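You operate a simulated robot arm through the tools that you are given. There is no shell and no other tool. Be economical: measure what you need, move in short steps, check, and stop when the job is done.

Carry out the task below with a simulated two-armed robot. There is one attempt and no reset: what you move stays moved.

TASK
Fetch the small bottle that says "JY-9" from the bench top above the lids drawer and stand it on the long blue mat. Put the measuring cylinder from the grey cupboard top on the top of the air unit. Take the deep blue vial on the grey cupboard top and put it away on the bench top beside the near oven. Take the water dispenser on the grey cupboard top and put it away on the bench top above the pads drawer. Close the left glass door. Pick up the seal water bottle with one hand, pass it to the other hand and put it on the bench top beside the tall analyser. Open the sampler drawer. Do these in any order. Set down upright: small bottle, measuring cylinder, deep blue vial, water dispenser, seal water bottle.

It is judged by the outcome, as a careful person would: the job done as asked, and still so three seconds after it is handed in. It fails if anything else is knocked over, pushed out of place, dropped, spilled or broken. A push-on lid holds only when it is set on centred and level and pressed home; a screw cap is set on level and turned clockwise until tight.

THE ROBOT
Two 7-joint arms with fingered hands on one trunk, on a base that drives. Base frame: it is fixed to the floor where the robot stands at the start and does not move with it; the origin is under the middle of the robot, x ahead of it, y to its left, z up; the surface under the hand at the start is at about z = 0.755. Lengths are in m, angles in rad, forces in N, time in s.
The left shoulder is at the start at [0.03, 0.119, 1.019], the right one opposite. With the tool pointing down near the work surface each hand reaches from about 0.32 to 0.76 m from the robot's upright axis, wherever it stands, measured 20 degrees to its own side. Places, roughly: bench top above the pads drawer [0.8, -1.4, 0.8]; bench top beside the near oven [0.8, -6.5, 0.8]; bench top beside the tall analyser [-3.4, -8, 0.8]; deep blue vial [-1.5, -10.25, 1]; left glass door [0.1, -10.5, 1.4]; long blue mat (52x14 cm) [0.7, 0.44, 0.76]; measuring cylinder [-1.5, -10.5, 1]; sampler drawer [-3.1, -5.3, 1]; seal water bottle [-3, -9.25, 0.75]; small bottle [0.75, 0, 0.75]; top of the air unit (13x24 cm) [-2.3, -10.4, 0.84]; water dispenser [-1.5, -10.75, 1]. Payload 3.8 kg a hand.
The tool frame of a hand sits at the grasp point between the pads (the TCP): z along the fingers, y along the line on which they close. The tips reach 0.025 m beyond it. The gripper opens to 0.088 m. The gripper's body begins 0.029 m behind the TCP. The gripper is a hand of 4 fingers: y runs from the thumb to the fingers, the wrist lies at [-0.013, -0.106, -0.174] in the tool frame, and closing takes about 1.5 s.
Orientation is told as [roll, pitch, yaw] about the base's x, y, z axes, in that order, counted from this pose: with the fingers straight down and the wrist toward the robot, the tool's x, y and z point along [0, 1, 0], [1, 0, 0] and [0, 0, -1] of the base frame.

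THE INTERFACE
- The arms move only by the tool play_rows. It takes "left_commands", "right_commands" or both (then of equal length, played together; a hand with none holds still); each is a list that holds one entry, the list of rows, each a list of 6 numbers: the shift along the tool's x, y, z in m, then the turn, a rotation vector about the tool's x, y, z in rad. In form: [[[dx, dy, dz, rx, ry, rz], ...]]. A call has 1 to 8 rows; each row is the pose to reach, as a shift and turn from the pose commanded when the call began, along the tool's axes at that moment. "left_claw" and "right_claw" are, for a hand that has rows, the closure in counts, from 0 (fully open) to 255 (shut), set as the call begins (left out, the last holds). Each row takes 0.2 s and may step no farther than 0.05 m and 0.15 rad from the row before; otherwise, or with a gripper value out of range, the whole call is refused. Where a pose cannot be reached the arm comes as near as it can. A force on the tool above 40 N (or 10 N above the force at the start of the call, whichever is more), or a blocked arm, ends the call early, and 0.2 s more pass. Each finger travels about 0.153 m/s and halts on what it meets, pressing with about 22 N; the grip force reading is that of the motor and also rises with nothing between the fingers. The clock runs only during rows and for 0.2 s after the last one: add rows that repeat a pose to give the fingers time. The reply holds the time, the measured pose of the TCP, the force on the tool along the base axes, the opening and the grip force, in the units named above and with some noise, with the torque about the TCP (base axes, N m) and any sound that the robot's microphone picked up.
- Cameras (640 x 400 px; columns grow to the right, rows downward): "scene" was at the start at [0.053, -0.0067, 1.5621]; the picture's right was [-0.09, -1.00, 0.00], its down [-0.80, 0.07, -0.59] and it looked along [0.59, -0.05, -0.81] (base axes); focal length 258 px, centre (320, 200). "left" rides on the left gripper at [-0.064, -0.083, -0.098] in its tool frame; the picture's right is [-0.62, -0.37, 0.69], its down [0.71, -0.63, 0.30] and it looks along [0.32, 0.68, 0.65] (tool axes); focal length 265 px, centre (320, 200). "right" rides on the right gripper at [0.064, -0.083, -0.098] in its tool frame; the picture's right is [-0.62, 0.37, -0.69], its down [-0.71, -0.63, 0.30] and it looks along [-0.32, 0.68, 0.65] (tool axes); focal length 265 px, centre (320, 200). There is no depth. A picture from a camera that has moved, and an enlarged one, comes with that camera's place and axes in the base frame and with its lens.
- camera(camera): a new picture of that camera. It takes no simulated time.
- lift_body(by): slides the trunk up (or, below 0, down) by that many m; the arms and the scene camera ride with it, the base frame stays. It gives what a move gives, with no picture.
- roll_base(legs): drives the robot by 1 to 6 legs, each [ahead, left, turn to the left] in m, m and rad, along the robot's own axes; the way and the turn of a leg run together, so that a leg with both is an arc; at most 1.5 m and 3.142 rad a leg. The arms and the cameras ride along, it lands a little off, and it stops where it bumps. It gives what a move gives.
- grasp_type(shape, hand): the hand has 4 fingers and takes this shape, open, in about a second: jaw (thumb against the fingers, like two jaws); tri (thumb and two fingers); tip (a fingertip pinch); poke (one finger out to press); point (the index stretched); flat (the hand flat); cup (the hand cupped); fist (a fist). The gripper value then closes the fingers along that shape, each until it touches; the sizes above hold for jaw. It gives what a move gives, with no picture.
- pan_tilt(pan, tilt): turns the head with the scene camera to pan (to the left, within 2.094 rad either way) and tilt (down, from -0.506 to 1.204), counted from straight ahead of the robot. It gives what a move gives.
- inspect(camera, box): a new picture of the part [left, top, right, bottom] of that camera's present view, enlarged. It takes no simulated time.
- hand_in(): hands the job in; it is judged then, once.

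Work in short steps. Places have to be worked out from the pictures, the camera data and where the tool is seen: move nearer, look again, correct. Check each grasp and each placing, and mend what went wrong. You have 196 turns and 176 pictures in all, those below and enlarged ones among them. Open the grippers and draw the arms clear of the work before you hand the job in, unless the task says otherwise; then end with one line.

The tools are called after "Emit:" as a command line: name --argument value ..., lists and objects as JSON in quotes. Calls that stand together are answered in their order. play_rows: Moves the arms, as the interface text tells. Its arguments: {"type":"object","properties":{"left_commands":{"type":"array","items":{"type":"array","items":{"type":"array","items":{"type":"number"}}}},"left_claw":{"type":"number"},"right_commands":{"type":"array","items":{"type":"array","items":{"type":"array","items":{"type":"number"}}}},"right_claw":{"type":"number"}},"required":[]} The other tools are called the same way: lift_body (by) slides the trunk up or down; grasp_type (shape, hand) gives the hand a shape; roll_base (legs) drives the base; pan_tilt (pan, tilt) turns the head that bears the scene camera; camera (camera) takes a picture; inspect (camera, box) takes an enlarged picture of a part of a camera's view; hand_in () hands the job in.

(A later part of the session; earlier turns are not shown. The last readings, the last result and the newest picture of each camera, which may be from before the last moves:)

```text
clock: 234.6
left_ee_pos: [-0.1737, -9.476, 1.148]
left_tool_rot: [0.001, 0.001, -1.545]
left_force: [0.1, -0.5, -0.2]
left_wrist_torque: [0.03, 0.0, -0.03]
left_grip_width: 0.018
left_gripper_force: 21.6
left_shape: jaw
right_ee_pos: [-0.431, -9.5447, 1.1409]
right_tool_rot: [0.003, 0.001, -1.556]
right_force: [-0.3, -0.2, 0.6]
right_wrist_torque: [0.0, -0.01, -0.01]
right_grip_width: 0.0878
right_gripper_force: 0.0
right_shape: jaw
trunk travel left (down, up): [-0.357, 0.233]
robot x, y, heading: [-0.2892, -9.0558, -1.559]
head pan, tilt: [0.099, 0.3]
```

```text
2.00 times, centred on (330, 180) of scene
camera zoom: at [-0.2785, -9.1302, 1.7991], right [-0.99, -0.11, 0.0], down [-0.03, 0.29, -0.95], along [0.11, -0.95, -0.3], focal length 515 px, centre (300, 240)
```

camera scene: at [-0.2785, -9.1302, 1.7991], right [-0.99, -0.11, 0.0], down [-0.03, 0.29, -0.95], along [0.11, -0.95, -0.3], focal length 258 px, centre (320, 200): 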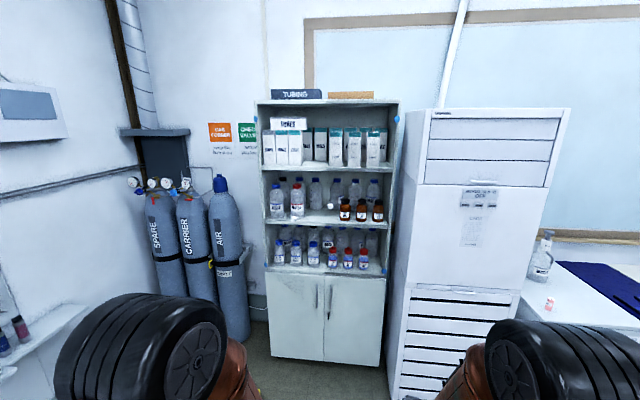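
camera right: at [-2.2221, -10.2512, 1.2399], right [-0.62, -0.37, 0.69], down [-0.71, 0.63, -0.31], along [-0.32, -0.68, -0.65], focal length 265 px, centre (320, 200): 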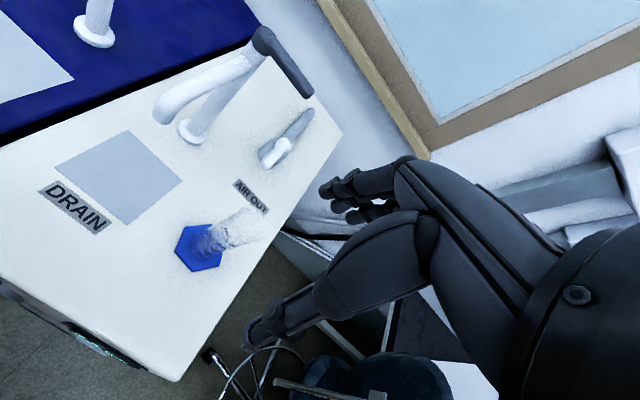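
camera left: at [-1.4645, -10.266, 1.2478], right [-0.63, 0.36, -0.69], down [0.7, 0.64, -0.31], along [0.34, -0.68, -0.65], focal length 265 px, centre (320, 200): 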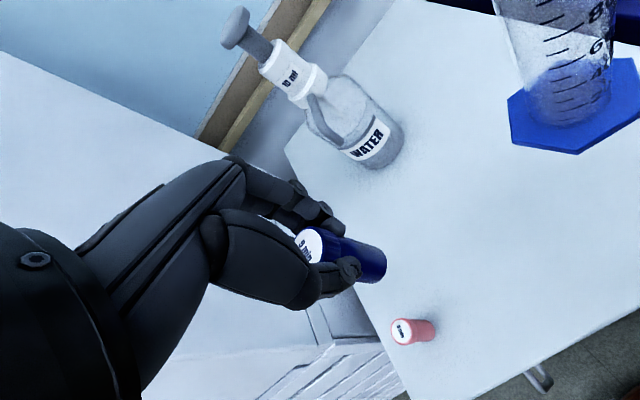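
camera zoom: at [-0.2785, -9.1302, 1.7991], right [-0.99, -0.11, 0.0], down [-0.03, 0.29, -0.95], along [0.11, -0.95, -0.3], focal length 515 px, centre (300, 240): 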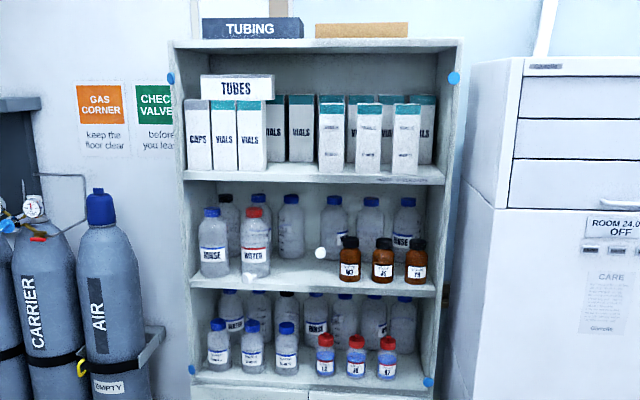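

The left glass door (blue hinge dots at corners) is ajar ~43°: its white knob is at ≈(0.015,-10.43,1.28), hinge at ≈(0.275,-10.67). I check the floor for obstacles before approaching.

Emit:
roll_base --legs '[[0.35, 0.22, -0.01]]'

Emit:
pan_tilt --pan 0.15 --tilt 0.6

Emit:
camera --camera "scene"

```text
clock: 237.1
left_ee_pos: [0.0493, -9.8255, 1.1479]
left_tool_rot: [0.0, 0.001, -1.553]
left_force: [-0.2, -0.5, -0.4]
left_wrist_torque: [0.0, 0.04, 0.01]
left_grip_width: 0.0177
left_gripper_force: 21.8
left_shape: jaw
right_ee_pos: [-0.2086, -9.889, 1.1418]
right_tool_rot: [0.002, 0.001, -1.565]
right_force: [-0.7, 0.3, -0.7]
right_wrist_torque: [0.0, 0.0, 0.0]
right_grip_width: 0.0879
right_gripper_force: 0.0
right_shape: jaw
trunk travel left (down, up): [-0.357, 0.233]
robot x, y, heading: [-0.0584, -9.4028, -1.57]
head pan, tilt: [0.099, 0.3]
```

```text
clock: 237.9
left_ee_pos: [0.0483, -9.824, 1.1478]
left_tool_rot: [0.0, -0.003, -1.553]
left_force: [-0.3, 0.1, -0.1]
left_wrist_torque: [0.01, -0.01, 0.0]
left_grip_width: 0.0177
left_gripper_force: 22.5
left_shape: jaw
right_ee_pos: [-0.2093, -9.889, 1.142]
right_tool_rot: [0.001, -0.001, -1.564]
right_force: [-0.5, -0.3, -0.3]
right_wrist_torque: [0.01, -0.01, 0.01]
right_grip_width: 0.0878
right_gripper_force: 0.1
right_shape: jaw
trunk travel left (down, up): [-0.357, 0.233]
robot x, y, heading: [-0.0632, -9.4017, -1.563]
head pan, tilt: [0.15, 0.6]
```

```text
70 pictures are left
camera scene: at [-0.0489, -9.4712, 1.7718], right [-0.99, -0.15, 0.0], down [-0.09, 0.56, -0.83], along [0.13, -0.82, -0.56], focal length 258 px, centre (320, 200)
```

scene: 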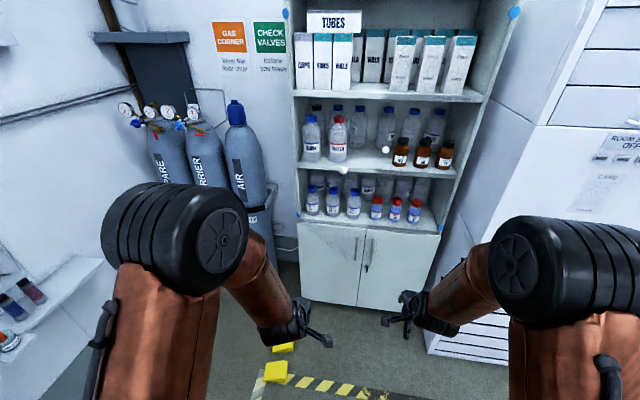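

Two yellow floor wedges at (0.33,-10.2) — I'll keep the base at x≈-0.06. I move the left hand (with vial) aside and turn the right hand forward, closed, as a pusher.

Emit:
play_rows --right_commands '[[[0, 0, 0, -0.147, 0, 0], [0, 0, 0, -0.294, 0, 0], [0, 0, 0, -0.441, 0, 0], [0, 0, 0, -0.588, 0, 0], [0, 0, 0, -0.735, 0, 0], [0, 0, 0, -0.882, 0, 0], [0, 0, 0, -1.029, 0, 0], [0, 0, 0, -1.176, 0, 0]]]' --right_claw 255 --left_commands '[[[0.025, -0.01, 0, 0, 0, 0], [0.05, -0.02, 0, 0, 0, 0], [0.075, -0.03, 0, 0, 0, 0], [0.1, -0.04, 0, 0, 0, 0], [0.125, -0.05, 0, 0, 0, 0], [0.15, -0.06, 0, 0, 0, 0], [0.175, -0.07, 0, 0, 0, 0], [0.2, -0.08, 0, 0, 0, 0]]]'

Emit:
lift_body --by 0.15

Emit:
play_rows --right_commands '[[[0, 0, 0, -0.132, 0, 0], [0, 0, 0, -0.264, 0, 0], [0, 0, 0, -0.395, 0, 0], [0.03, 0, 0, -0.395, 0, 0], [0.07, 0, 0, -0.395, 0, 0], [0.11, 0, 0, -0.395, 0, 0], [0.15, 0, 0, -0.395, 0, 0], [0.19, 0, 0, -0.395, 0, 0]]]'

Emit:
play_rows --right_commands '[[[0.02, 0.03, 0, 0, 0, 0], [0.05, 0.05, 0, 0, 0, 0], [0.07, 0.07, 0, 0, 0, 0], [0.07, 0.07, 0, 0, 0, 0]]]'

Emit:
camera --camera "scene"

```text
clock: 239.7
left_ee_pos: [0.2431, -9.7385, 1.1489]
left_tool_rot: [0.004, -0.002, -1.553]
left_force: [-0.3, -0.3, -1.0]
left_wrist_torque: [-0.03, 0.0, -0.01]
left_grip_width: 0.018
left_gripper_force: 22.2
left_shape: jaw
right_ee_pos: [-0.2131, -9.8889, 1.1429]
right_tool_rot: [0.014, -1.18, -1.579]
right_force: [-1.5, 0.5, 0.0]
right_wrist_torque: [0.0, -0.02, 0.01]
right_grip_width: 0.0002
right_gripper_force: 21.9
right_shape: jaw
trunk travel left (down, up): [-0.357, 0.233]
robot x, y, heading: [-0.0591, -9.4029, -1.562]
head pan, tilt: [0.15, 0.6]
```

```text
clock: 241.4
left_ee_pos: [0.2464, -9.7403, 1.2961]
left_tool_rot: [-0.001, 0.0, -1.553]
left_force: [0.5, 0.6, -0.5]
left_wrist_torque: [-0.03, -0.01, 0.02]
left_grip_width: 0.0175
left_gripper_force: 22.1
left_shape: jaw
right_ee_pos: [-0.2094, -9.8894, 1.2914]
right_tool_rot: [0.003, -1.176, -1.568]
right_force: [-0.1, 0.1, 0.7]
right_wrist_torque: [0.0, -0.01, 0.02]
right_grip_width: 0.0
right_gripper_force: 21.4
right_shape: jaw
trunk travel left (down, up): [-0.507, 0.083]
robot x, y, heading: [-0.0616, -9.3976, -1.566]
head pan, tilt: [0.15, 0.6]
```

```text
clock: 243.2
left_ee_pos: [0.2494, -9.741, 1.2971]
left_tool_rot: [0.0, 0.0, -1.553]
left_force: [-0.1, 0.0, -0.9]
left_wrist_torque: [0.01, -0.01, 0.01]
left_grip_width: 0.0176
left_gripper_force: 22.4
left_shape: jaw
right_ee_pos: [-0.0177, -9.885, 1.2922]
right_tool_rot: [-0.143, -1.572, -1.419]
right_force: [-0.4, 0.8, 0.3]
right_wrist_torque: [0.0, 0.01, -0.04]
right_grip_width: 0.0
right_gripper_force: 21.9
right_shape: jaw
trunk travel left (down, up): [-0.507, 0.083]
robot x, y, heading: [-0.0608, -9.4021, -1.572]
head pan, tilt: [0.15, 0.6]
```

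```text
clock: 244.2
left_ee_pos: [0.2463, -9.7388, 1.2975]
left_tool_rot: [0.0, -0.001, -1.553]
left_force: [-0.5, -0.4, -0.4]
left_wrist_torque: [-0.05, -0.02, -0.02]
left_grip_width: 0.0177
left_gripper_force: 21.6
left_shape: jaw
right_ee_pos: [0.0529, -9.8867, 1.3613]
right_tool_rot: [1.806, -1.569, 2.911]
right_force: [1.1, -0.1, 1.0]
right_wrist_torque: [-0.02, -0.02, 0.01]
right_grip_width: 0.0
right_gripper_force: 21.8
right_shape: jaw
trunk travel left (down, up): [-0.507, 0.083]
robot x, y, heading: [-0.061, -9.4032, -1.567]
head pan, tilt: [0.15, 0.6]
```

```text
69 pictures are left
camera scene: at [-0.049, -9.4714, 1.9217], right [-0.99, -0.15, 0.0], down [-0.09, 0.56, -0.82], along [0.13, -0.82, -0.57], focal length 258 px, centre (320, 200)
```

scene: 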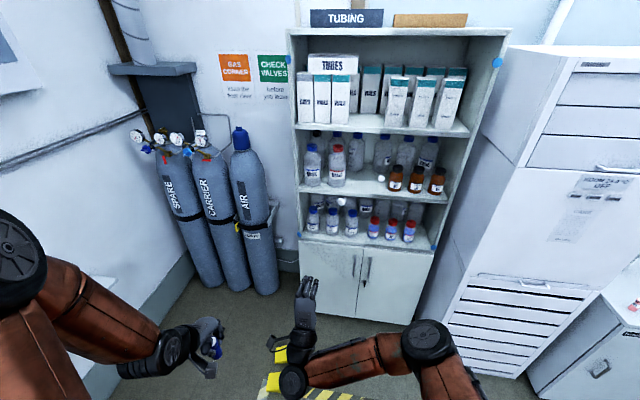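

I roll forward until the fingertips are just short of the glass.

Emit:
roll_base --legs '[[0.51, 0.0, 0.0]]'

Emit:
camera --camera "right"

Emit:
camera --camera "scene"

```text
clock: 247.2
left_ee_pos: [0.2535, -10.2461, 1.2977]
left_tool_rot: [0.0, -0.002, -1.547]
left_force: [-0.8, 0.9, -1.1]
left_wrist_torque: [-0.01, 0.03, 0.0]
left_grip_width: 0.0176
left_gripper_force: 21.8
left_shape: jaw
right_ee_pos: [0.0587, -10.3939, 1.3601]
right_tool_rot: [1.867, -1.568, 2.857]
right_force: [0.3, 0.1, 0.5]
right_wrist_torque: [0.01, 0.03, -0.03]
right_grip_width: 0.0
right_gripper_force: 22.0
right_shape: jaw
trunk travel left (down, up): [-0.507, 0.083]
robot x, y, heading: [-0.0585, -9.913, -1.562]
head pan, tilt: [0.15, 0.6]
```

```text
68 pictures are left
camera right: at [0.1214, -10.296, 1.2763], right [-0.63, 0.69, 0.37], down [-0.71, -0.31, -0.63], along [-0.32, -0.66, 0.68], focal length 265 px, centre (320, 200)
```

right: 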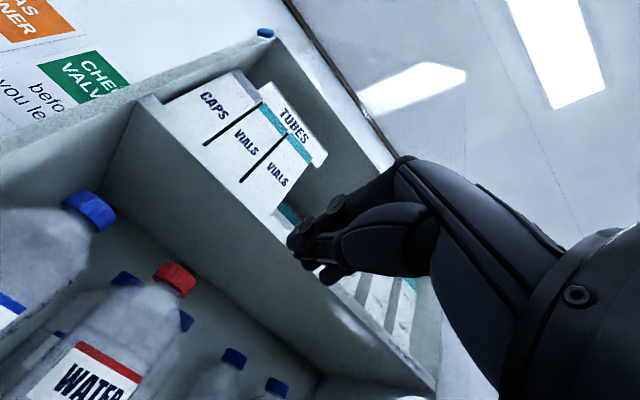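

```text
67 pictures are left
camera scene: at [-0.0445, -9.9793, 1.9217], right [-0.99, -0.16, 0.0], down [-0.09, 0.56, -0.83], along [0.13, -0.81, -0.56], focal length 258 px, centre (320, 200)
```

scene: 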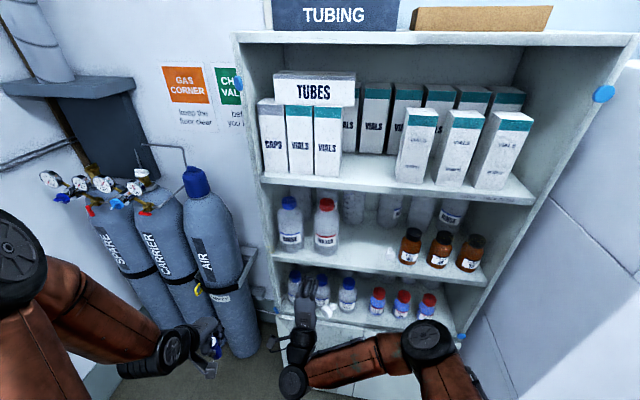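

I zoom to see the knob relative to the hand.

Emit:
inspect --camera "scene" --box '[220, 200, 480, 400]'

```text
2.00 times, centred on (350, 300) of scene
camera zoom: at [-0.0445, -9.9793, 1.9217], right [-0.99, -0.16, 0.0], down [-0.09, 0.56, -0.83], along [0.13, -0.81, -0.56], focal length 515 px, centre (260, 0)
```

zoom: 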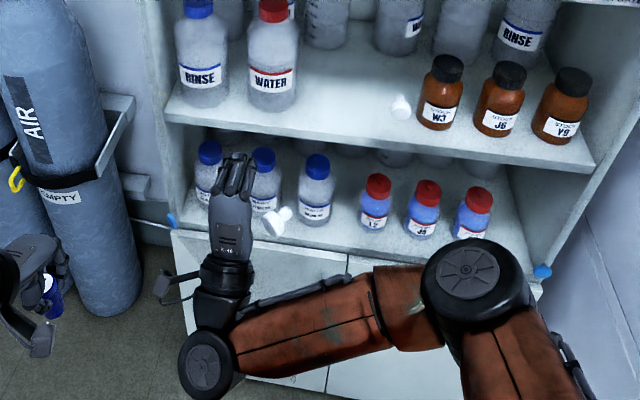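

The knob sits at about (0,-10.375,1.295) outside the glass; my fingertips are ~5 cm off the pane at the right side of it. I push along the door's arc.

Emit:
play_rows --right_commands '[[[0, 0, 0.03, 0, 0, 0], [0, 0, 0.055, 0, 0, 0], [-0.012, 0, 0.08, 0, 0, 0], [-0.025, 0, 0.105, 0, 0, 0], [-0.038, 0, 0.13, 0, 0, 0], [-0.048, 0, 0.155, 0, 0, 0]]]'

Emit:
inspect --camera "scene" --box '[220, 180, 480, 380]'

```text
clock: 248.6
left_ee_pos: [0.2522, -10.2459, 1.2974]
left_tool_rot: [0.0, 0.001, -1.548]
left_force: [0.3, 0.3, -0.8]
left_wrist_torque: [0.01, 0.02, 0.02]
left_grip_width: 0.0179
left_gripper_force: 22.4
left_shape: jaw
right_ee_pos: [0.0101, -10.552, 1.3585]
right_tool_rot: [1.444, -1.569, -3.004]
right_force: [0.2, -0.1, 0.0]
right_wrist_torque: [-0.03, -0.03, -0.02]
right_grip_width: 0.0001
right_gripper_force: 21.7
right_shape: jaw
trunk travel left (down, up): [-0.507, 0.083]
robot x, y, heading: [-0.0601, -9.9103, -1.558]
head pan, tilt: [0.15, 0.6]
```

```text
2.00 times, centred on (350, 280) of scene
camera zoom: at [-0.0448, -9.9806, 1.9217], right [-0.99, -0.16, 0.0], down [-0.09, 0.56, -0.82], along [0.13, -0.81, -0.57], focal length 515 px, centre (260, 40)
```

zoom: 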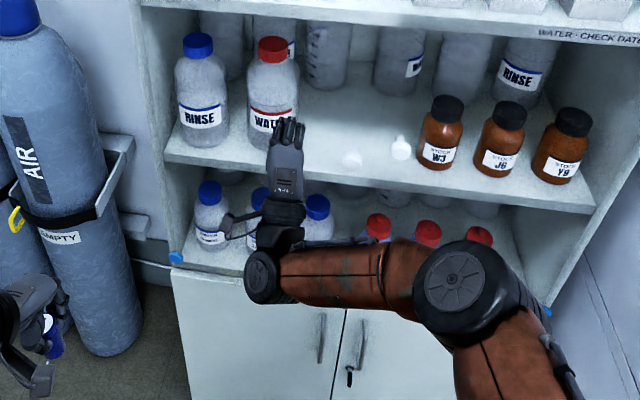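

The door is following (knob now next to the right one). I continue pushing gently until it seats.

Emit:
play_rows --right_commands '[[[-0.008, 0, 0.02, 0, 0, 0], [-0.014, 0, 0.04, 0, 0, 0], [-0.02, 0, 0.06, 0, 0, 0], [-0.022, 0, 0.075, 0, 0, 0], [-0.024, 0, 0.09, 0, 0, 0], [-0.025, 0, 0.105, 0, 0, 0]]]'

Emit:
inspect --camera "scene" --box '[220, 180, 480, 380]'

```text
clock: 249.4
left_ee_pos: [0.2518, -10.2436, 1.2979]
left_tool_rot: [0.0, -0.003, -1.546]
left_force: [-0.1, 0.4, 0.0]
left_wrist_torque: [0.0, 0.01, 0.01]
left_grip_width: 0.0174
left_gripper_force: 22.0
left_shape: jaw
right_ee_pos: [-0.0017, -10.5948, 1.3618]
right_tool_rot: [2.707, -1.563, 2.023]
right_force: [0.3, 0.5, -0.8]
right_wrist_torque: [0.01, 0.02, 0.01]
right_grip_width: 0.0
right_gripper_force: 22.6
right_shape: jaw
trunk travel left (down, up): [-0.507, 0.083]
robot x, y, heading: [-0.0566, -9.9086, -1.559]
head pan, tilt: [0.15, 0.6]
stopped in row 3 (right hand): the force on the tool passed its limit at 50 N (the readings are from after the stop); the commanded pose is now the measured one
```

```text
2.00 times, centred on (350, 280) of scene
camera zoom: at [-0.0448, -9.9758, 1.9219], right [-0.99, -0.16, 0.0], down [-0.09, 0.56, -0.83], along [0.13, -0.82, -0.56], focal length 515 px, centre (260, 40)
```

zoom: 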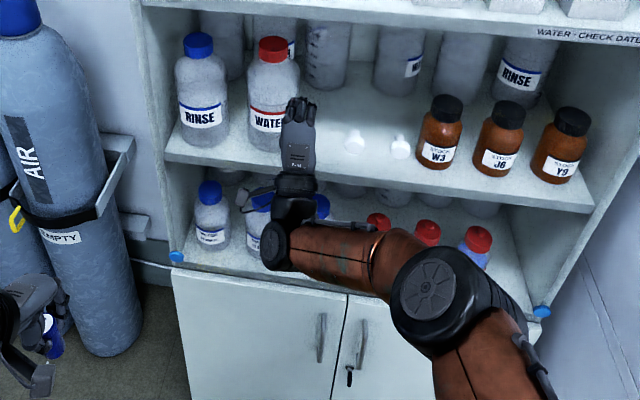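

The push met a firm stop with both knobs now level — the door appears seated. I withdraw the hand and verify.

Emit:
play_rows --right_commands '[[[0, 0, -0.03, 0, 0, 0], [0, 0, -0.07, 0, 0, 0], [0, 0, -0.11, 0, 0, 0], [0, 0, -0.15, 0, 0, 0]]]'

Emit:
roll_base --legs '[[-0.6, 0.0, 0.0]]'

Emit:
inspect --camera "scene" --box '[240, 40, 500, 260]'

```text
clock: 250.4
left_ee_pos: [0.2504, -10.2463, 1.2971]
left_tool_rot: [0.001, -0.002, -1.548]
left_force: [-1.3, -0.6, -0.9]
left_wrist_torque: [-0.02, 0.0, 0.01]
left_grip_width: 0.0178
left_gripper_force: 22.3
left_shape: jaw
right_ee_pos: [-0.0067, -10.4492, 1.3604]
right_tool_rot: [2.51, -1.562, 2.215]
right_force: [-0.4, 0.0, 0.3]
right_wrist_torque: [-0.01, -0.02, 0.01]
right_grip_width: 0.0001
right_gripper_force: 21.9
right_shape: jaw
trunk travel left (down, up): [-0.507, 0.083]
robot x, y, heading: [-0.0599, -9.9113, -1.561]
head pan, tilt: [0.15, 0.6]
```

```text
clock: 253.8
left_ee_pos: [0.2475, -9.6428, 1.2974]
left_tool_rot: [-0.001, 0.0, -1.543]
left_force: [0.0, 0.1, 0.0]
left_wrist_torque: [0.02, 0.04, 0.0]
left_grip_width: 0.0176
left_gripper_force: 22.4
left_shape: jaw
right_ee_pos: [-0.008, -9.8489, 1.3585]
right_tool_rot: [2.626, -1.565, 2.108]
right_force: [0.3, 0.0, 0.1]
right_wrist_torque: [-0.01, 0.03, 0.01]
right_grip_width: 0.0
right_gripper_force: 22.0
right_shape: jaw
trunk travel left (down, up): [-0.507, 0.083]
robot x, y, heading: [-0.0643, -9.3089, -1.557]
head pan, tilt: [0.15, 0.6]
```

```text
1.82 times, centred on (370, 150) of scene
camera zoom: at [-0.0518, -9.3781, 1.9217], right [-0.99, -0.17, 0.0], down [-0.09, 0.56, -0.82], along [0.14, -0.81, -0.57], focal length 468 px, centre (229, 291)
```

zoom: 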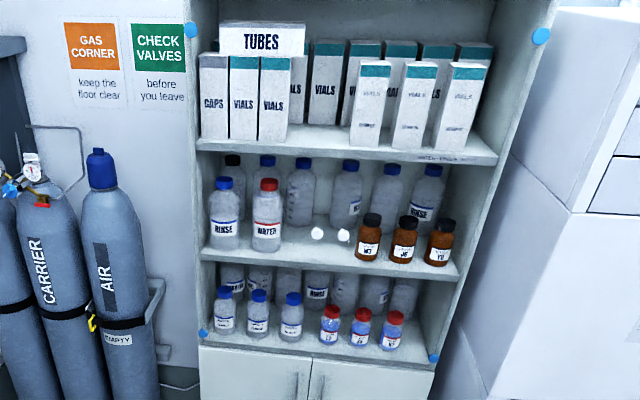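

Both knobs are level and side by side: the left glass door is closed. Next the dispenser: I roll the right hand so it closes horizontally, open it, tuck the left hand in, and drive back to the cupboard.

Emit:
play_rows --right_commands '[[[0, 0, 0, 0, 0, -0.147], [0, 0, 0, 0, 0, -0.294], [0, 0, 0, 0, 0, -0.441], [0, 0, 0, 0, 0, -0.588], [0, 0, 0, 0, 0, -0.735], [0, 0, 0, 0, 0, -0.882], [0, 0, 0, 0, 0, -1.029], [0, 0, 0, 0, 0, -1.176]]]' --right_claw 0

Emit:
play_rows --right_commands '[[[0, 0, 0, 0, 0, -0.132], [0, 0, 0, 0, 0, -0.264], [0, 0, 0, 0, 0, -0.395], [0, -0.02, -0.03, 0, 0, -0.395], [0, -0.05, -0.06, 0, 0, -0.395], [0, -0.08, -0.09, 0, 0, -0.395], [0, -0.11, -0.12, 0, 0, -0.395], [0, -0.11, -0.15, 0, 0, -0.395]]]'

Emit:
roll_base --legs '[[0, -1.34, -0.015]]'

Emit:
lift_body --by -0.15

Emit:
pan_tilt --pan 0.0 --tilt 0.6

Emit:
camera --camera "scene"

```text
clock: 255.6
left_ee_pos: [0.2473, -9.642, 1.2971]
left_tool_rot: [0.001, -0.002, -1.543]
left_force: [-0.3, 1.1, -0.6]
left_wrist_torque: [0.02, 0.05, 0.03]
left_grip_width: 0.0173
left_gripper_force: 21.8
left_shape: jaw
right_ee_pos: [-0.0094, -9.8473, 1.3579]
right_tool_rot: [-1.577, -0.395, 0.022]
right_force: [-0.2, 0.3, -1.2]
right_wrist_torque: [0.03, 0.01, 0.0]
right_grip_width: 0.0877
right_gripper_force: 0.2
right_shape: jaw
trunk travel left (down, up): [-0.507, 0.083]
robot x, y, heading: [-0.0624, -9.3098, -1.558]
head pan, tilt: [0.15, 0.6]
```

```text
clock: 257.4
left_ee_pos: [0.2473, -9.6425, 1.2975]
left_tool_rot: [0.001, -0.003, -1.544]
left_force: [0.2, -0.1, -0.3]
left_wrist_torque: [0.03, 0.05, -0.01]
left_grip_width: 0.0177
left_gripper_force: 22.4
left_shape: jaw
right_ee_pos: [-0.1125, -9.6989, 1.3183]
right_tool_rot: [-1.579, -0.003, 0.019]
right_force: [-0.4, 1.3, -0.2]
right_wrist_torque: [0.0, -0.02, 0.0]
right_grip_width: 0.0878
right_gripper_force: 0.0
right_shape: jaw
trunk travel left (down, up): [-0.507, 0.083]
robot x, y, heading: [-0.067, -9.3087, -1.559]
head pan, tilt: [0.15, 0.6]
```

```text
clock: 264.0
left_ee_pos: [-1.0767, -9.6539, 1.2969]
left_tool_rot: [0.0, 0.0, -1.571]
left_force: [0.3, -0.4, 0.1]
left_wrist_torque: [-0.01, -0.02, 0.01]
left_grip_width: 0.0177
left_gripper_force: 22.2
left_shape: jaw
right_ee_pos: [-1.4372, -9.7018, 1.3188]
right_tool_rot: [-1.577, -0.003, -0.008]
right_force: [-0.2, 0.7, 0.2]
right_wrist_torque: [0.0, 0.01, 0.01]
right_grip_width: 0.0875
right_gripper_force: 0.1
right_shape: jaw
trunk travel left (down, up): [-0.507, 0.083]
robot x, y, heading: [-1.3823, -9.3134, -1.582]
head pan, tilt: [0.15, 0.6]
```

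```text
clock: 265.7
left_ee_pos: [-1.0774, -9.6544, 1.1471]
left_tool_rot: [0.001, -0.004, -1.57]
left_force: [-0.6, -1.0, 0.3]
left_wrist_torque: [0.0, 0.02, -0.01]
left_grip_width: 0.0178
left_gripper_force: 21.8
left_shape: jaw
right_ee_pos: [-1.4376, -9.7015, 1.1681]
right_tool_rot: [-1.577, -0.004, -0.007]
right_force: [0.4, -0.3, -0.2]
right_wrist_torque: [-0.01, -0.03, 0.03]
right_grip_width: 0.0878
right_gripper_force: 0.0
right_shape: jaw
trunk travel left (down, up): [-0.357, 0.233]
robot x, y, heading: [-1.3847, -9.3119, -1.586]
head pan, tilt: [0.15, 0.6]
```

```text
clock: 266.4
left_ee_pos: [-1.0765, -9.6528, 1.1472]
left_tool_rot: [-0.001, 0.001, -1.568]
left_force: [0.7, 0.6, -1.0]
left_wrist_torque: [-0.01, 0.0, -0.01]
left_grip_width: 0.0176
left_gripper_force: 21.8
left_shape: jaw
right_ee_pos: [-1.4374, -9.7015, 1.1683]
right_tool_rot: [-1.575, -0.004, -0.006]
right_force: [0.0, -0.6, 0.3]
right_wrist_torque: [-0.03, -0.01, -0.02]
right_grip_width: 0.0875
right_gripper_force: 0.0
right_shape: jaw
trunk travel left (down, up): [-0.357, 0.233]
robot x, y, heading: [-1.3786, -9.313, -1.583]
head pan, tilt: [0.0, 0.6]
```

```text
62 pictures are left
camera scene: at [-1.3818, -9.3814, 1.7717], right [-1.0, 0.01, 0.0], down [0.01, 0.57, -0.82], along [-0.01, -0.82, -0.57], focal length 258 px, centre (320, 200)
```

scene: 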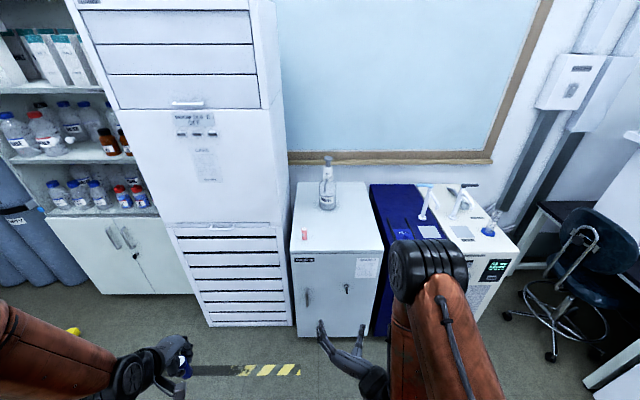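

I refine the dispenser's position with a zoom before moving in.

Emit:
inspect --camera "scene" --box '[280, 140, 400, 260]'

```text
3.33 times, centred on (340, 200) of scene
camera zoom: at [-1.3818, -9.3814, 1.7717], right [-1.0, 0.01, 0.0], down [0.01, 0.57, -0.82], along [-0.01, -0.82, -0.57], focal length 859 px, centre (253, 200)
```

zoom: 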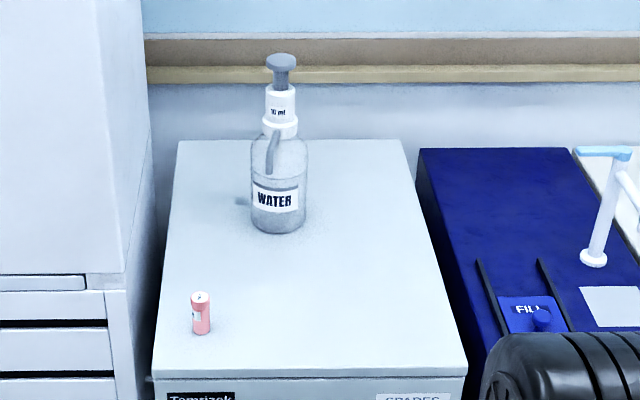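

Dispenser axis (-1.440,-10.595), collar z 1.09–1.15. I bring the left hand inward and roll in 0.6 m.

Emit:
play_rows --left_commands '[[[-0.04, 0, 0, 0, 0, 0], [-0.08, 0, 0, 0, 0, 0], [-0.12, 0, 0, 0, 0, 0], [-0.15, 0, 0, 0, 0, 0]]]'

Emit:
roll_base --legs '[[0.6, 0, 0.012]]'

Emit:
play_rows --right_commands '[[[0.01, 0, 0.03, 0, 0, 0], [0.02, 0, 0.06, 0, 0, 0], [0.03, 0, 0.09, 0, 0, 0], [0.04, 0, 0.12, 0, 0, 0], [0.046, 0, 0.15, 0, 0, 0]]]'

Emit:
camera --camera "right"

Emit:
inspect --camera "scene" --box '[240, 160, 440, 320]'

```text
clock: 267.4
left_ee_pos: [-1.2307, -9.695, 1.1416]
left_tool_rot: [0.001, 0.0, -1.571]
left_force: [-1.0, 0.0, -0.7]
left_wrist_torque: [-0.04, 0.0, 0.02]
left_grip_width: 0.0175
left_gripper_force: 22.1
left_shape: jaw
left hand out of reach, approached as far as the arm can: row 1, 2, 3, 4
right_ee_pos: [-1.4384, -9.7027, 1.1684]
right_tool_rot: [-1.576, -0.002, -0.007]
right_force: [-0.1, 0.6, -0.5]
right_wrist_torque: [0.02, 0.0, 0.04]
right_grip_width: 0.0877
right_gripper_force: 0.3
right_shape: jaw
trunk travel left (down, up): [-0.357, 0.233]
robot x, y, heading: [-1.3836, -9.3098, -1.583]
head pan, tilt: [0.0, 0.6]
```

```text
clock: 270.8
left_ee_pos: [-1.2277, -10.2866, 1.1417]
left_tool_rot: [0.001, 0.001, -1.557]
left_force: [-0.6, 0.0, -0.4]
left_wrist_torque: [-0.03, 0.0, 0.01]
left_grip_width: 0.0178
left_gripper_force: 21.9
left_shape: jaw
right_ee_pos: [-1.4363, -10.2959, 1.1674]
right_tool_rot: [-1.576, -0.003, 0.005]
right_force: [-0.3, -0.8, 0.6]
right_wrist_torque: [0.03, -0.01, 0.0]
right_grip_width: 0.0878
right_gripper_force: 0.1
right_shape: jaw
trunk travel left (down, up): [-0.357, 0.233]
robot x, y, heading: [-1.3833, -9.9025, -1.567]
head pan, tilt: [0.0, 0.6]
```

```text
clock: 272.0
left_ee_pos: [-1.2287, -10.287, 1.1415]
left_tool_rot: [0.001, 0.0, -1.56]
left_force: [0.8, -0.5, -0.2]
left_wrist_torque: [-0.03, 0.03, 0.02]
left_grip_width: 0.0177
left_gripper_force: 21.7
left_shape: jaw
right_ee_pos: [-1.4337, -10.4467, 1.1231]
right_tool_rot: [-1.577, -0.005, 0.006]
right_force: [0.2, -0.5, -0.7]
right_wrist_torque: [-0.01, 0.01, 0.01]
right_grip_width: 0.0876
right_gripper_force: 0.0
right_shape: jaw
trunk travel left (down, up): [-0.357, 0.233]
robot x, y, heading: [-1.382, -9.9078, -1.571]
head pan, tilt: [0.0, 0.6]
```

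```text
60 pictures are left
camera right: at [-1.519, -10.3497, 1.0566], right [0.36, 0.7, 0.62], down [-0.63, -0.3, 0.71], along [0.69, -0.65, 0.33], focal length 265 px, centre (320, 200)
```

right: 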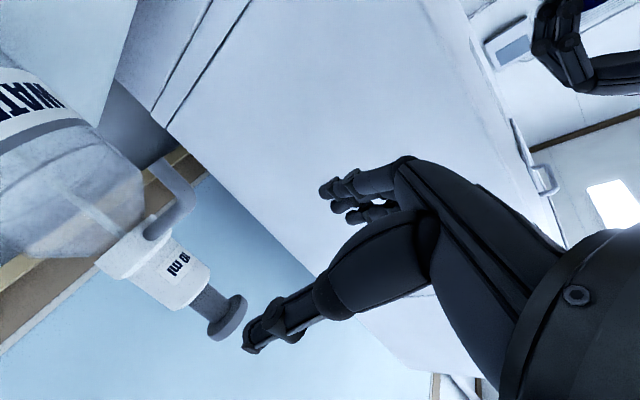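

```text
2.50 times, centred on (340, 240) of scene
camera zoom: at [-1.3844, -9.9756, 1.7717], right [-1.0, 0.0, 0.0], down [0.0, 0.57, -0.82], along [0.0, -0.82, -0.57], focal length 644 px, centre (270, 100)
```

zoom: 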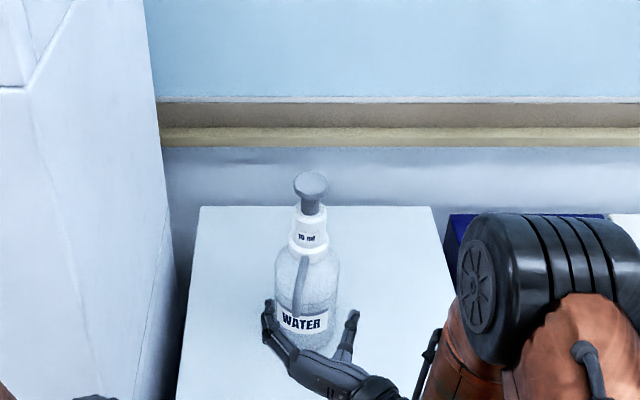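

Triangulation gives the collar at (-1.438,-10.615, z≈1.10); the spout hangs below at z<1.07. I advance at z≈1.112.

Emit:
play_rows --right_commands '[[[0.004, -0.002, 0.04, 0, 0, 0], [0.008, -0.004, 0.08, 0, 0, 0], [0.011, -0.004, 0.11, 0, 0, 0], [0.011, -0.004, 0.135, 0, 0, 0], [0.011, -0.004, 0.135, 0, 0, 0]]]'

Emit:
camera --camera "right"

Emit:
inspect --camera "scene" --box '[280, 170, 420, 290]'

```text
clock: 273.2
left_ee_pos: [-1.2285, -10.2849, 1.1424]
left_tool_rot: [-0.001, 0.0, -1.558]
left_force: [-0.8, -0.1, 0.2]
left_wrist_torque: [0.01, -0.02, 0.01]
left_grip_width: 0.0178
left_gripper_force: 22.0
left_shape: jaw
right_ee_pos: [-1.4369, -10.5832, 1.1134]
right_tool_rot: [-1.576, -0.004, 0.005]
right_force: [0.4, 0.3, 0.6]
right_wrist_torque: [-0.02, 0.0, 0.02]
right_grip_width: 0.0877
right_gripper_force: 0.0
right_shape: jaw
trunk travel left (down, up): [-0.357, 0.233]
robot x, y, heading: [-1.3856, -9.905, -1.57]
head pan, tilt: [0.0, 0.6]
```

```text
58 pictures are left
camera right: at [-1.5223, -10.4853, 1.0474], right [0.36, 0.7, 0.62], down [-0.63, -0.3, 0.71], along [0.69, -0.65, 0.33], focal length 265 px, centre (320, 200)
```

right: 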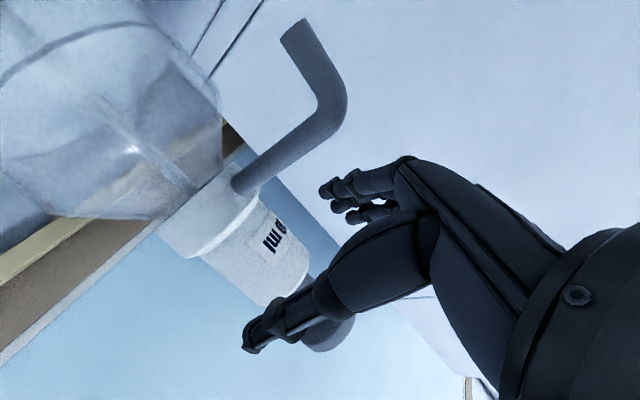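

```text
3.33 times, centred on (350, 230) of scene
camera zoom: at [-1.3844, -9.9745, 1.7717], right [-1.0, 0.0, 0.0], down [0.0, 0.56, -0.83], along [0.0, -0.83, -0.56], focal length 859 px, centre (220, 100)
```

zoom: 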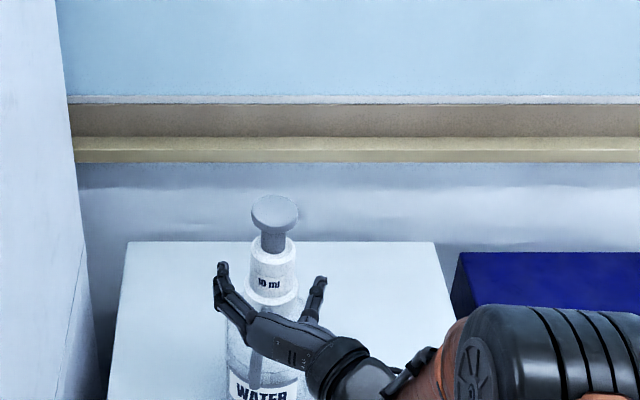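

The spout is just beneath the palm, so I keep this height and advance 4 cm more, then close.

Emit:
play_rows --right_commands '[[[0, -0.001, 0.015, 0, 0, 0], [0, -0.001, 0.028, 0, 0, 0], [0, -0.001, 0.038, 0, 0, 0], [0, -0.001, 0.04, 0, 0, 0]]]'

Emit:
play_rows --right_commands '[[[0, 0, 0, 0, 0, 0], [0, 0, 0, 0, 0, 0], [0, 0, 0, 0, 0, 0], [0, 0, 0, 0, 0, 0], [0, 0, 0, 0, 0, 0], [0, 0, 0, 0, 0, 0], [0, 0, 0, 0, 0, 0], [0, 0, 0, 0, 0, 0]]]' --right_claw 255

Emit:
camera --camera "right"

Emit:
inspect --camera "scene" --box '[280, 170, 420, 290]'

```text
clock: 274.2
left_ee_pos: [-1.228, -10.2862, 1.1415]
left_tool_rot: [-0.001, 0.001, -1.559]
left_force: [0.8, 0.4, -0.8]
left_wrist_torque: [-0.01, -0.04, -0.02]
left_grip_width: 0.0176
left_gripper_force: 22.2
left_shape: jaw
right_ee_pos: [-1.4389, -10.6214, 1.1128]
right_tool_rot: [-1.576, -0.003, 0.005]
right_force: [0.0, -0.1, 0.6]
right_wrist_torque: [0.01, 0.01, 0.01]
right_grip_width: 0.0877
right_gripper_force: 0.1
right_shape: jaw
trunk travel left (down, up): [-0.357, 0.233]
robot x, y, heading: [-1.3849, -9.9085, -1.575]
head pan, tilt: [0.0, 0.6]
```

```text
clock: 276.0
left_ee_pos: [-1.228, -10.2861, 1.1421]
left_tool_rot: [0.001, 0.001, -1.559]
left_force: [-0.1, 0.0, 0.5]
left_wrist_torque: [0.0, 0.0, 0.0]
left_grip_width: 0.0177
left_gripper_force: 21.5
left_shape: jaw
right_ee_pos: [-1.4383, -10.6228, 1.1133]
right_tool_rot: [-1.577, -0.003, 0.005]
right_force: [-0.7, -3.0, 2.5]
right_wrist_torque: [-0.02, -0.05, -0.02]
right_grip_width: 0.0391
right_gripper_force: 22.3
right_shape: jaw
trunk travel left (down, up): [-0.357, 0.233]
robot x, y, heading: [-1.3822, -9.9064, -1.574]
head pan, tilt: [0.0, 0.6]
```

```text
56 pictures are left
camera right: at [-1.5237, -10.5257, 1.0464], right [0.36, 0.7, 0.62], down [-0.63, -0.3, 0.71], along [0.69, -0.65, 0.33], focal length 265 px, centre (320, 200)
```

right: 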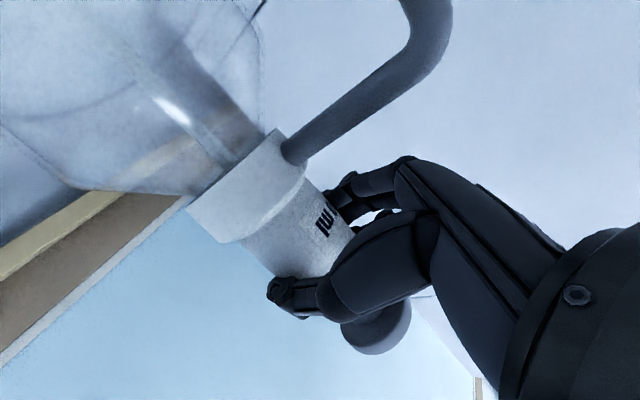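

```text
3.33 times, centred on (350, 230) of scene
camera zoom: at [-1.3846, -9.9755, 1.7717], right [-1.0, 0.0, 0.0], down [0.0, 0.57, -0.82], along [0.0, -0.82, -0.57], focal length 859 px, centre (220, 100)
```

zoom: 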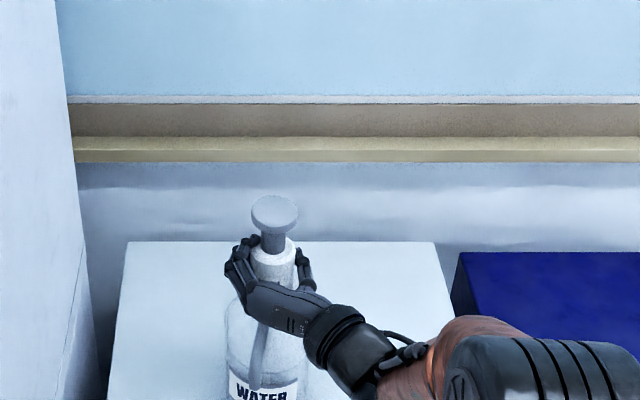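

The collar is gripped (0.039 m). I lift a little to test the hold.

Emit:
play_rows --right_commands '[[[-0.008, 0, 0, 0, 0, 0], [-0.02, 0, 0, 0, 0, 0], [-0.035, 0, 0, 0, 0, 0], [-0.05, 0, 0, 0, 0, 0], [-0.065, 0, 0, 0, 0, 0], [-0.065, 0, 0, 0, 0, 0]]]'

Emit:
camera --camera "right"

Emit:
camera --camera "scene"

```text
clock: 277.4
left_ee_pos: [-1.2285, -10.289, 1.141]
left_tool_rot: [0.001, 0.003, -1.557]
left_force: [0.1, 0.6, -0.3]
left_wrist_torque: [-0.03, -0.02, 0.0]
left_grip_width: 0.0176
left_gripper_force: 21.8
left_shape: jaw
right_ee_pos: [-1.4401, -10.6225, 1.1751]
right_tool_rot: [-1.573, -0.005, 0.006]
right_force: [-0.6, 1.0, -15.4]
right_wrist_torque: [0.25, 0.17, -0.01]
right_grip_width: 0.0385
right_gripper_force: 21.7
right_shape: jaw
trunk travel left (down, up): [-0.357, 0.233]
robot x, y, heading: [-1.3851, -9.9071, -1.574]
head pan, tilt: [0.0, 0.6]
```

```text
54 pictures are left
camera right: at [-1.5251, -10.5257, 1.1095], right [0.36, 0.7, 0.62], down [-0.63, -0.31, 0.71], along [0.69, -0.65, 0.33], focal length 265 px, centre (320, 200)
```

right: 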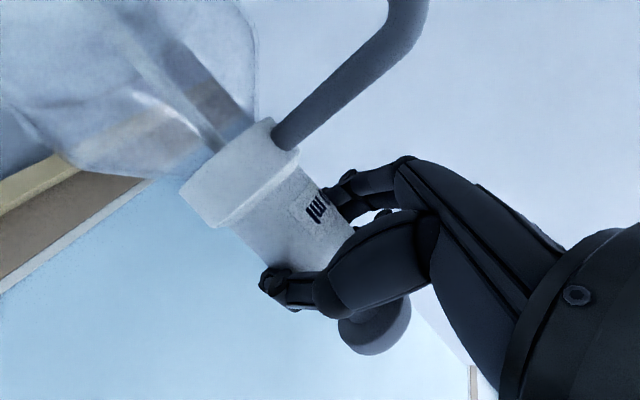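

```text
53 pictures are left
camera scene: at [-1.3844, -9.9781, 1.7715], right [-1.0, 0.0, 0.0], down [0.0, 0.57, -0.82], along [0.0, -0.82, -0.57], focal length 258 px, centre (320, 200)
```

scene: 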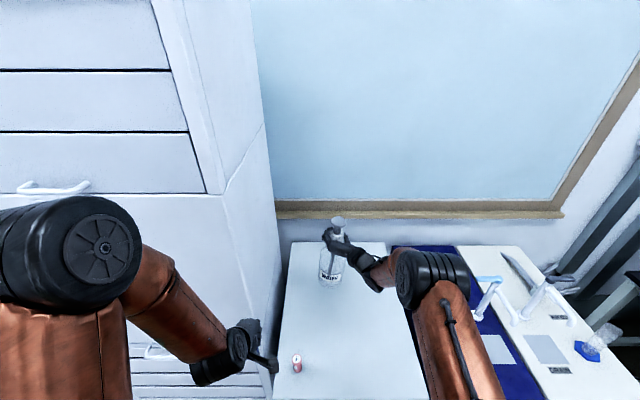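

It lifts (≈1.5 kg) with a few mm of settling. I hold for a moment to see whether it slips.

Emit:
play_rows --right_commands '[[[0, 0, 0, 0, 0, 0], [0, 0, 0, 0, 0, 0], [0, 0, 0, 0, 0, 0], [0, 0, 0, 0, 0, 0], [0, 0, 0, 0, 0, 0], [0, 0, 0, 0, 0, 0], [0, 0, 0, 0, 0, 0], [0, 0, 0, 0, 0, 0]]]'

Emit:
camera --camera "right"

```text
clock: 279.2
left_ee_pos: [-1.2279, -10.2889, 1.1417]
left_tool_rot: [0.0, 0.002, -1.56]
left_force: [0.0, -0.9, -1.0]
left_wrist_torque: [-0.02, -0.01, -0.01]
left_grip_width: 0.0176
left_gripper_force: 22.0
left_shape: jaw
right_ee_pos: [-1.4397, -10.6234, 1.1763]
right_tool_rot: [-1.574, -0.002, 0.005]
right_force: [-0.6, -0.2, -15.9]
right_wrist_torque: [0.26, 0.14, -0.02]
right_grip_width: 0.0386
right_gripper_force: 22.3
right_shape: jaw
trunk travel left (down, up): [-0.357, 0.233]
robot x, y, heading: [-1.3838, -9.9062, -1.568]
head pan, tilt: [0.0, 0.6]
```

```text
52 pictures are left
camera right: at [-1.5256, -10.5256, 1.1097], right [0.36, 0.7, 0.62], down [-0.63, -0.31, 0.71], along [0.69, -0.65, 0.33], focal length 265 px, centre (320, 200)
```

right: 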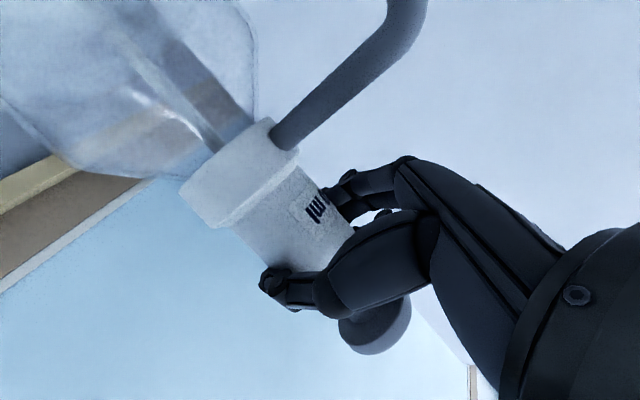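

The hold is steady. I raise it a bit and back away along the aisle toward the near oven, then turn to face that bench.

Emit:
play_rows --right_commands '[[[-0.015, 0, 0, 0, 0, 0], [-0.03, 0, 0, 0, 0, 0], [-0.045, 0, 0, 0, 0, 0], [-0.05, 0, 0, 0, 0, 0]]]'

Emit:
roll_base --legs '[[-0.8, 0, 0], [-1.3, 0, 0], [-1.3, 0, 0], [0, 0, 1.57]]'

Emit:
pan_tilt --pan 0.0 --tilt 0.4

Emit:
camera --camera "scene"

```text
clock: 280.2
left_ee_pos: [-1.2273, -10.288, 1.1412]
left_tool_rot: [0.0, 0.002, -1.558]
left_force: [0.0, -1.0, 0.5]
left_wrist_torque: [-0.01, 0.02, 0.0]
left_grip_width: 0.0176
left_gripper_force: 22.3
left_shape: jaw
right_ee_pos: [-1.4386, -10.6217, 1.2261]
right_tool_rot: [-1.572, -0.005, 0.005]
right_force: [0.4, 0.2, -14.6]
right_wrist_torque: [0.25, 0.17, 0.01]
right_grip_width: 0.0385
right_gripper_force: 21.9
right_shape: jaw
trunk travel left (down, up): [-0.357, 0.233]
robot x, y, heading: [-1.3825, -9.9053, -1.573]
head pan, tilt: [0.0, 0.6]
```

```text
clock: 300.5
left_ee_pos: [-1.0352, -6.3489, 1.1416]
left_tool_rot: [-0.001, 0.001, 0.027]
left_force: [0.1, 0.4, -0.7]
left_wrist_torque: [-0.04, 0.01, 0.05]
left_grip_width: 0.0175
left_gripper_force: 22.2
left_shape: jaw
right_ee_pos: [-0.6979, -6.5581, 1.226]
right_tool_rot: [-1.574, -0.001, 1.588]
right_force: [-0.2, 0.1, -16.1]
right_wrist_torque: [-0.16, 0.3, 0.0]
right_grip_width: 0.0384
right_gripper_force: 22.0
right_shape: jaw
trunk travel left (down, up): [-0.357, 0.233]
robot x, y, heading: [-1.4142, -6.5108, 0.014]
head pan, tilt: [0.0, 0.6]
```

```text
clock: 301.3
left_ee_pos: [-1.0348, -6.3497, 1.1409]
left_tool_rot: [-0.001, 0.002, 0.025]
left_force: [0.3, -0.5, -0.4]
left_wrist_torque: [0.03, -0.01, -0.01]
left_grip_width: 0.0176
left_gripper_force: 22.1
left_shape: jaw
right_ee_pos: [-0.6989, -6.5571, 1.2245]
right_tool_rot: [-1.572, -0.002, 1.589]
right_force: [0.5, -1.0, -15.4]
right_wrist_torque: [-0.17, 0.25, 0.0]
right_grip_width: 0.0383
right_gripper_force: 22.6
right_shape: jaw
trunk travel left (down, up): [-0.357, 0.233]
robot x, y, heading: [-1.4141, -6.5126, 0.012]
head pan, tilt: [0.0, 0.4]
```

```text
51 pictures are left
camera scene: at [-1.3402, -6.5097, 1.7897], right [0.01, -1.0, 0.0], down [-0.39, -0.01, -0.92], along [0.92, 0.01, -0.39], focal length 258 px, centre (320, 200)
```

scene: 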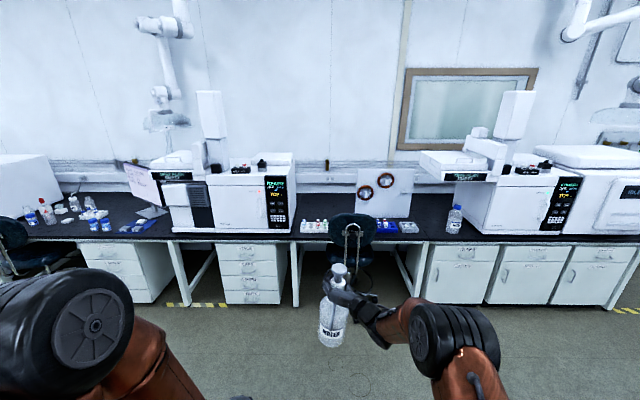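

The target (0.8,-6.5) is just right of the near oven. I zoom in on it.

Emit:
inspect --camera "scene" --box '[250, 150, 440, 270]'

```text
3.33 times, centred on (345, 210) of scene
camera zoom: at [-1.3402, -6.5097, 1.7897], right [0.01, -1.0, 0.0], down [-0.39, -0.01, -0.92], along [0.92, 0.01, -0.39], focal length 859 px, centre (237, 167)
```

zoom: 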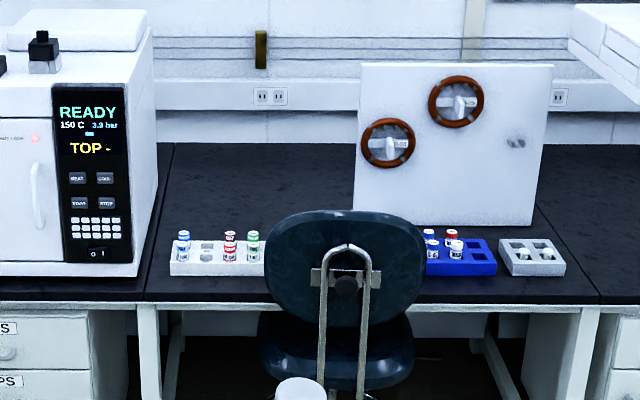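

There's free bench behind the white vial rack, right of the oven: target (0.66,-6.47). I retract and raise the dispenser so it clears the chair, then drive nearer.

Emit:
play_rows --right_commands '[[[-0.015, -0.02, -0.035, 0, 0, 0], [-0.03, -0.045, -0.07, 0, 0, 0], [-0.045, -0.07, -0.105, 0, 0, 0], [-0.06, -0.095, -0.14, 0, 0, 0], [-0.075, -0.12, -0.175, 0, 0, 0], [-0.09, -0.145, -0.21, 0, 0, 0], [-0.105, -0.17, -0.245, 0, 0, 0], [-0.12, -0.19, -0.27, 0, 0, 0]]]'

Emit:
roll_base --legs '[[1.05, 0.14, -0.012]]'

Emit:
pan_tilt --pan 0.0 --tilt 0.75

Emit:
camera --camera "scene"

```text
clock: 303.1
left_ee_pos: [-1.0374, -6.3499, 1.1416]
left_tool_rot: [0.001, 0.001, 0.026]
left_force: [-0.5, 0.2, -0.4]
left_wrist_torque: [-0.05, -0.05, -0.01]
left_grip_width: 0.0175
left_gripper_force: 22.2
left_shape: jaw
right_ee_pos: [-0.9663, -6.7535, 1.3407]
right_tool_rot: [-1.573, -0.002, 1.586]
right_force: [-0.2, -0.9, -16.7]
right_wrist_torque: [-0.19, 0.3, 0.0]
right_grip_width: 0.0378
right_gripper_force: 21.9
right_shape: jaw
trunk travel left (down, up): [-0.357, 0.233]
robot x, y, heading: [-1.4153, -6.5089, 0.014]
head pan, tilt: [0.0, 0.4]
```

```text
clock: 308.5
left_ee_pos: [0.0162, -6.2154, 1.1418]
left_tool_rot: [0.001, 0.0, 0.003]
left_force: [-0.3, 0.1, -0.6]
left_wrist_torque: [-0.02, -0.01, 0.02]
left_grip_width: 0.0178
left_gripper_force: 21.4
left_shape: jaw
right_ee_pos: [0.0796, -6.6198, 1.3413]
right_tool_rot: [-1.573, -0.002, 1.567]
right_force: [-0.2, -0.3, -15.8]
right_wrist_torque: [-0.09, 0.33, 0.02]
right_grip_width: 0.0373
right_gripper_force: 22.1
right_shape: jaw
trunk travel left (down, up): [-0.357, 0.233]
robot x, y, heading: [-0.365, -6.3676, -0.006]
head pan, tilt: [0.0, 0.4]
```

```text
clock: 309.4
left_ee_pos: [0.0163, -6.2151, 1.1418]
left_tool_rot: [0.001, 0.0, 0.004]
left_force: [0.5, 0.6, -0.4]
left_wrist_torque: [-0.03, 0.01, 0.01]
left_grip_width: 0.0173
left_gripper_force: 21.2
left_shape: jaw
right_ee_pos: [0.078, -6.6209, 1.341]
right_tool_rot: [-1.572, -0.001, 1.565]
right_force: [-0.3, -0.3, -16.0]
right_wrist_torque: [-0.11, 0.32, -0.05]
right_grip_width: 0.0375
right_gripper_force: 22.1
right_shape: jaw
trunk travel left (down, up): [-0.357, 0.233]
robot x, y, heading: [-0.3662, -6.3631, -0.008]
head pan, tilt: [0.0, 0.75]
```

```text
49 pictures are left
camera scene: at [-0.3025, -6.3697, 1.7588], right [-0.01, -1.0, 0.0], down [-0.68, 0.01, -0.73], along [0.73, -0.01, -0.68], focal length 258 px, centre (320, 200)
```

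scene: 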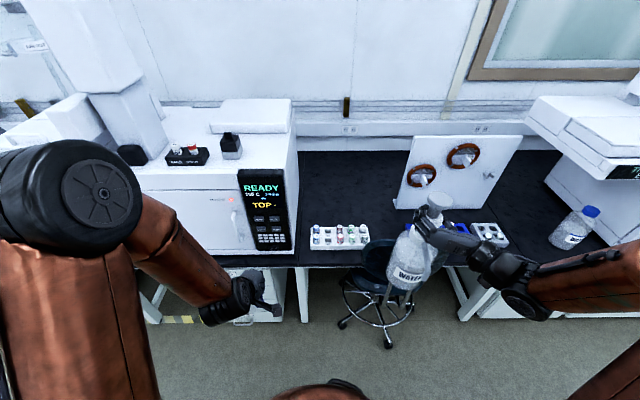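

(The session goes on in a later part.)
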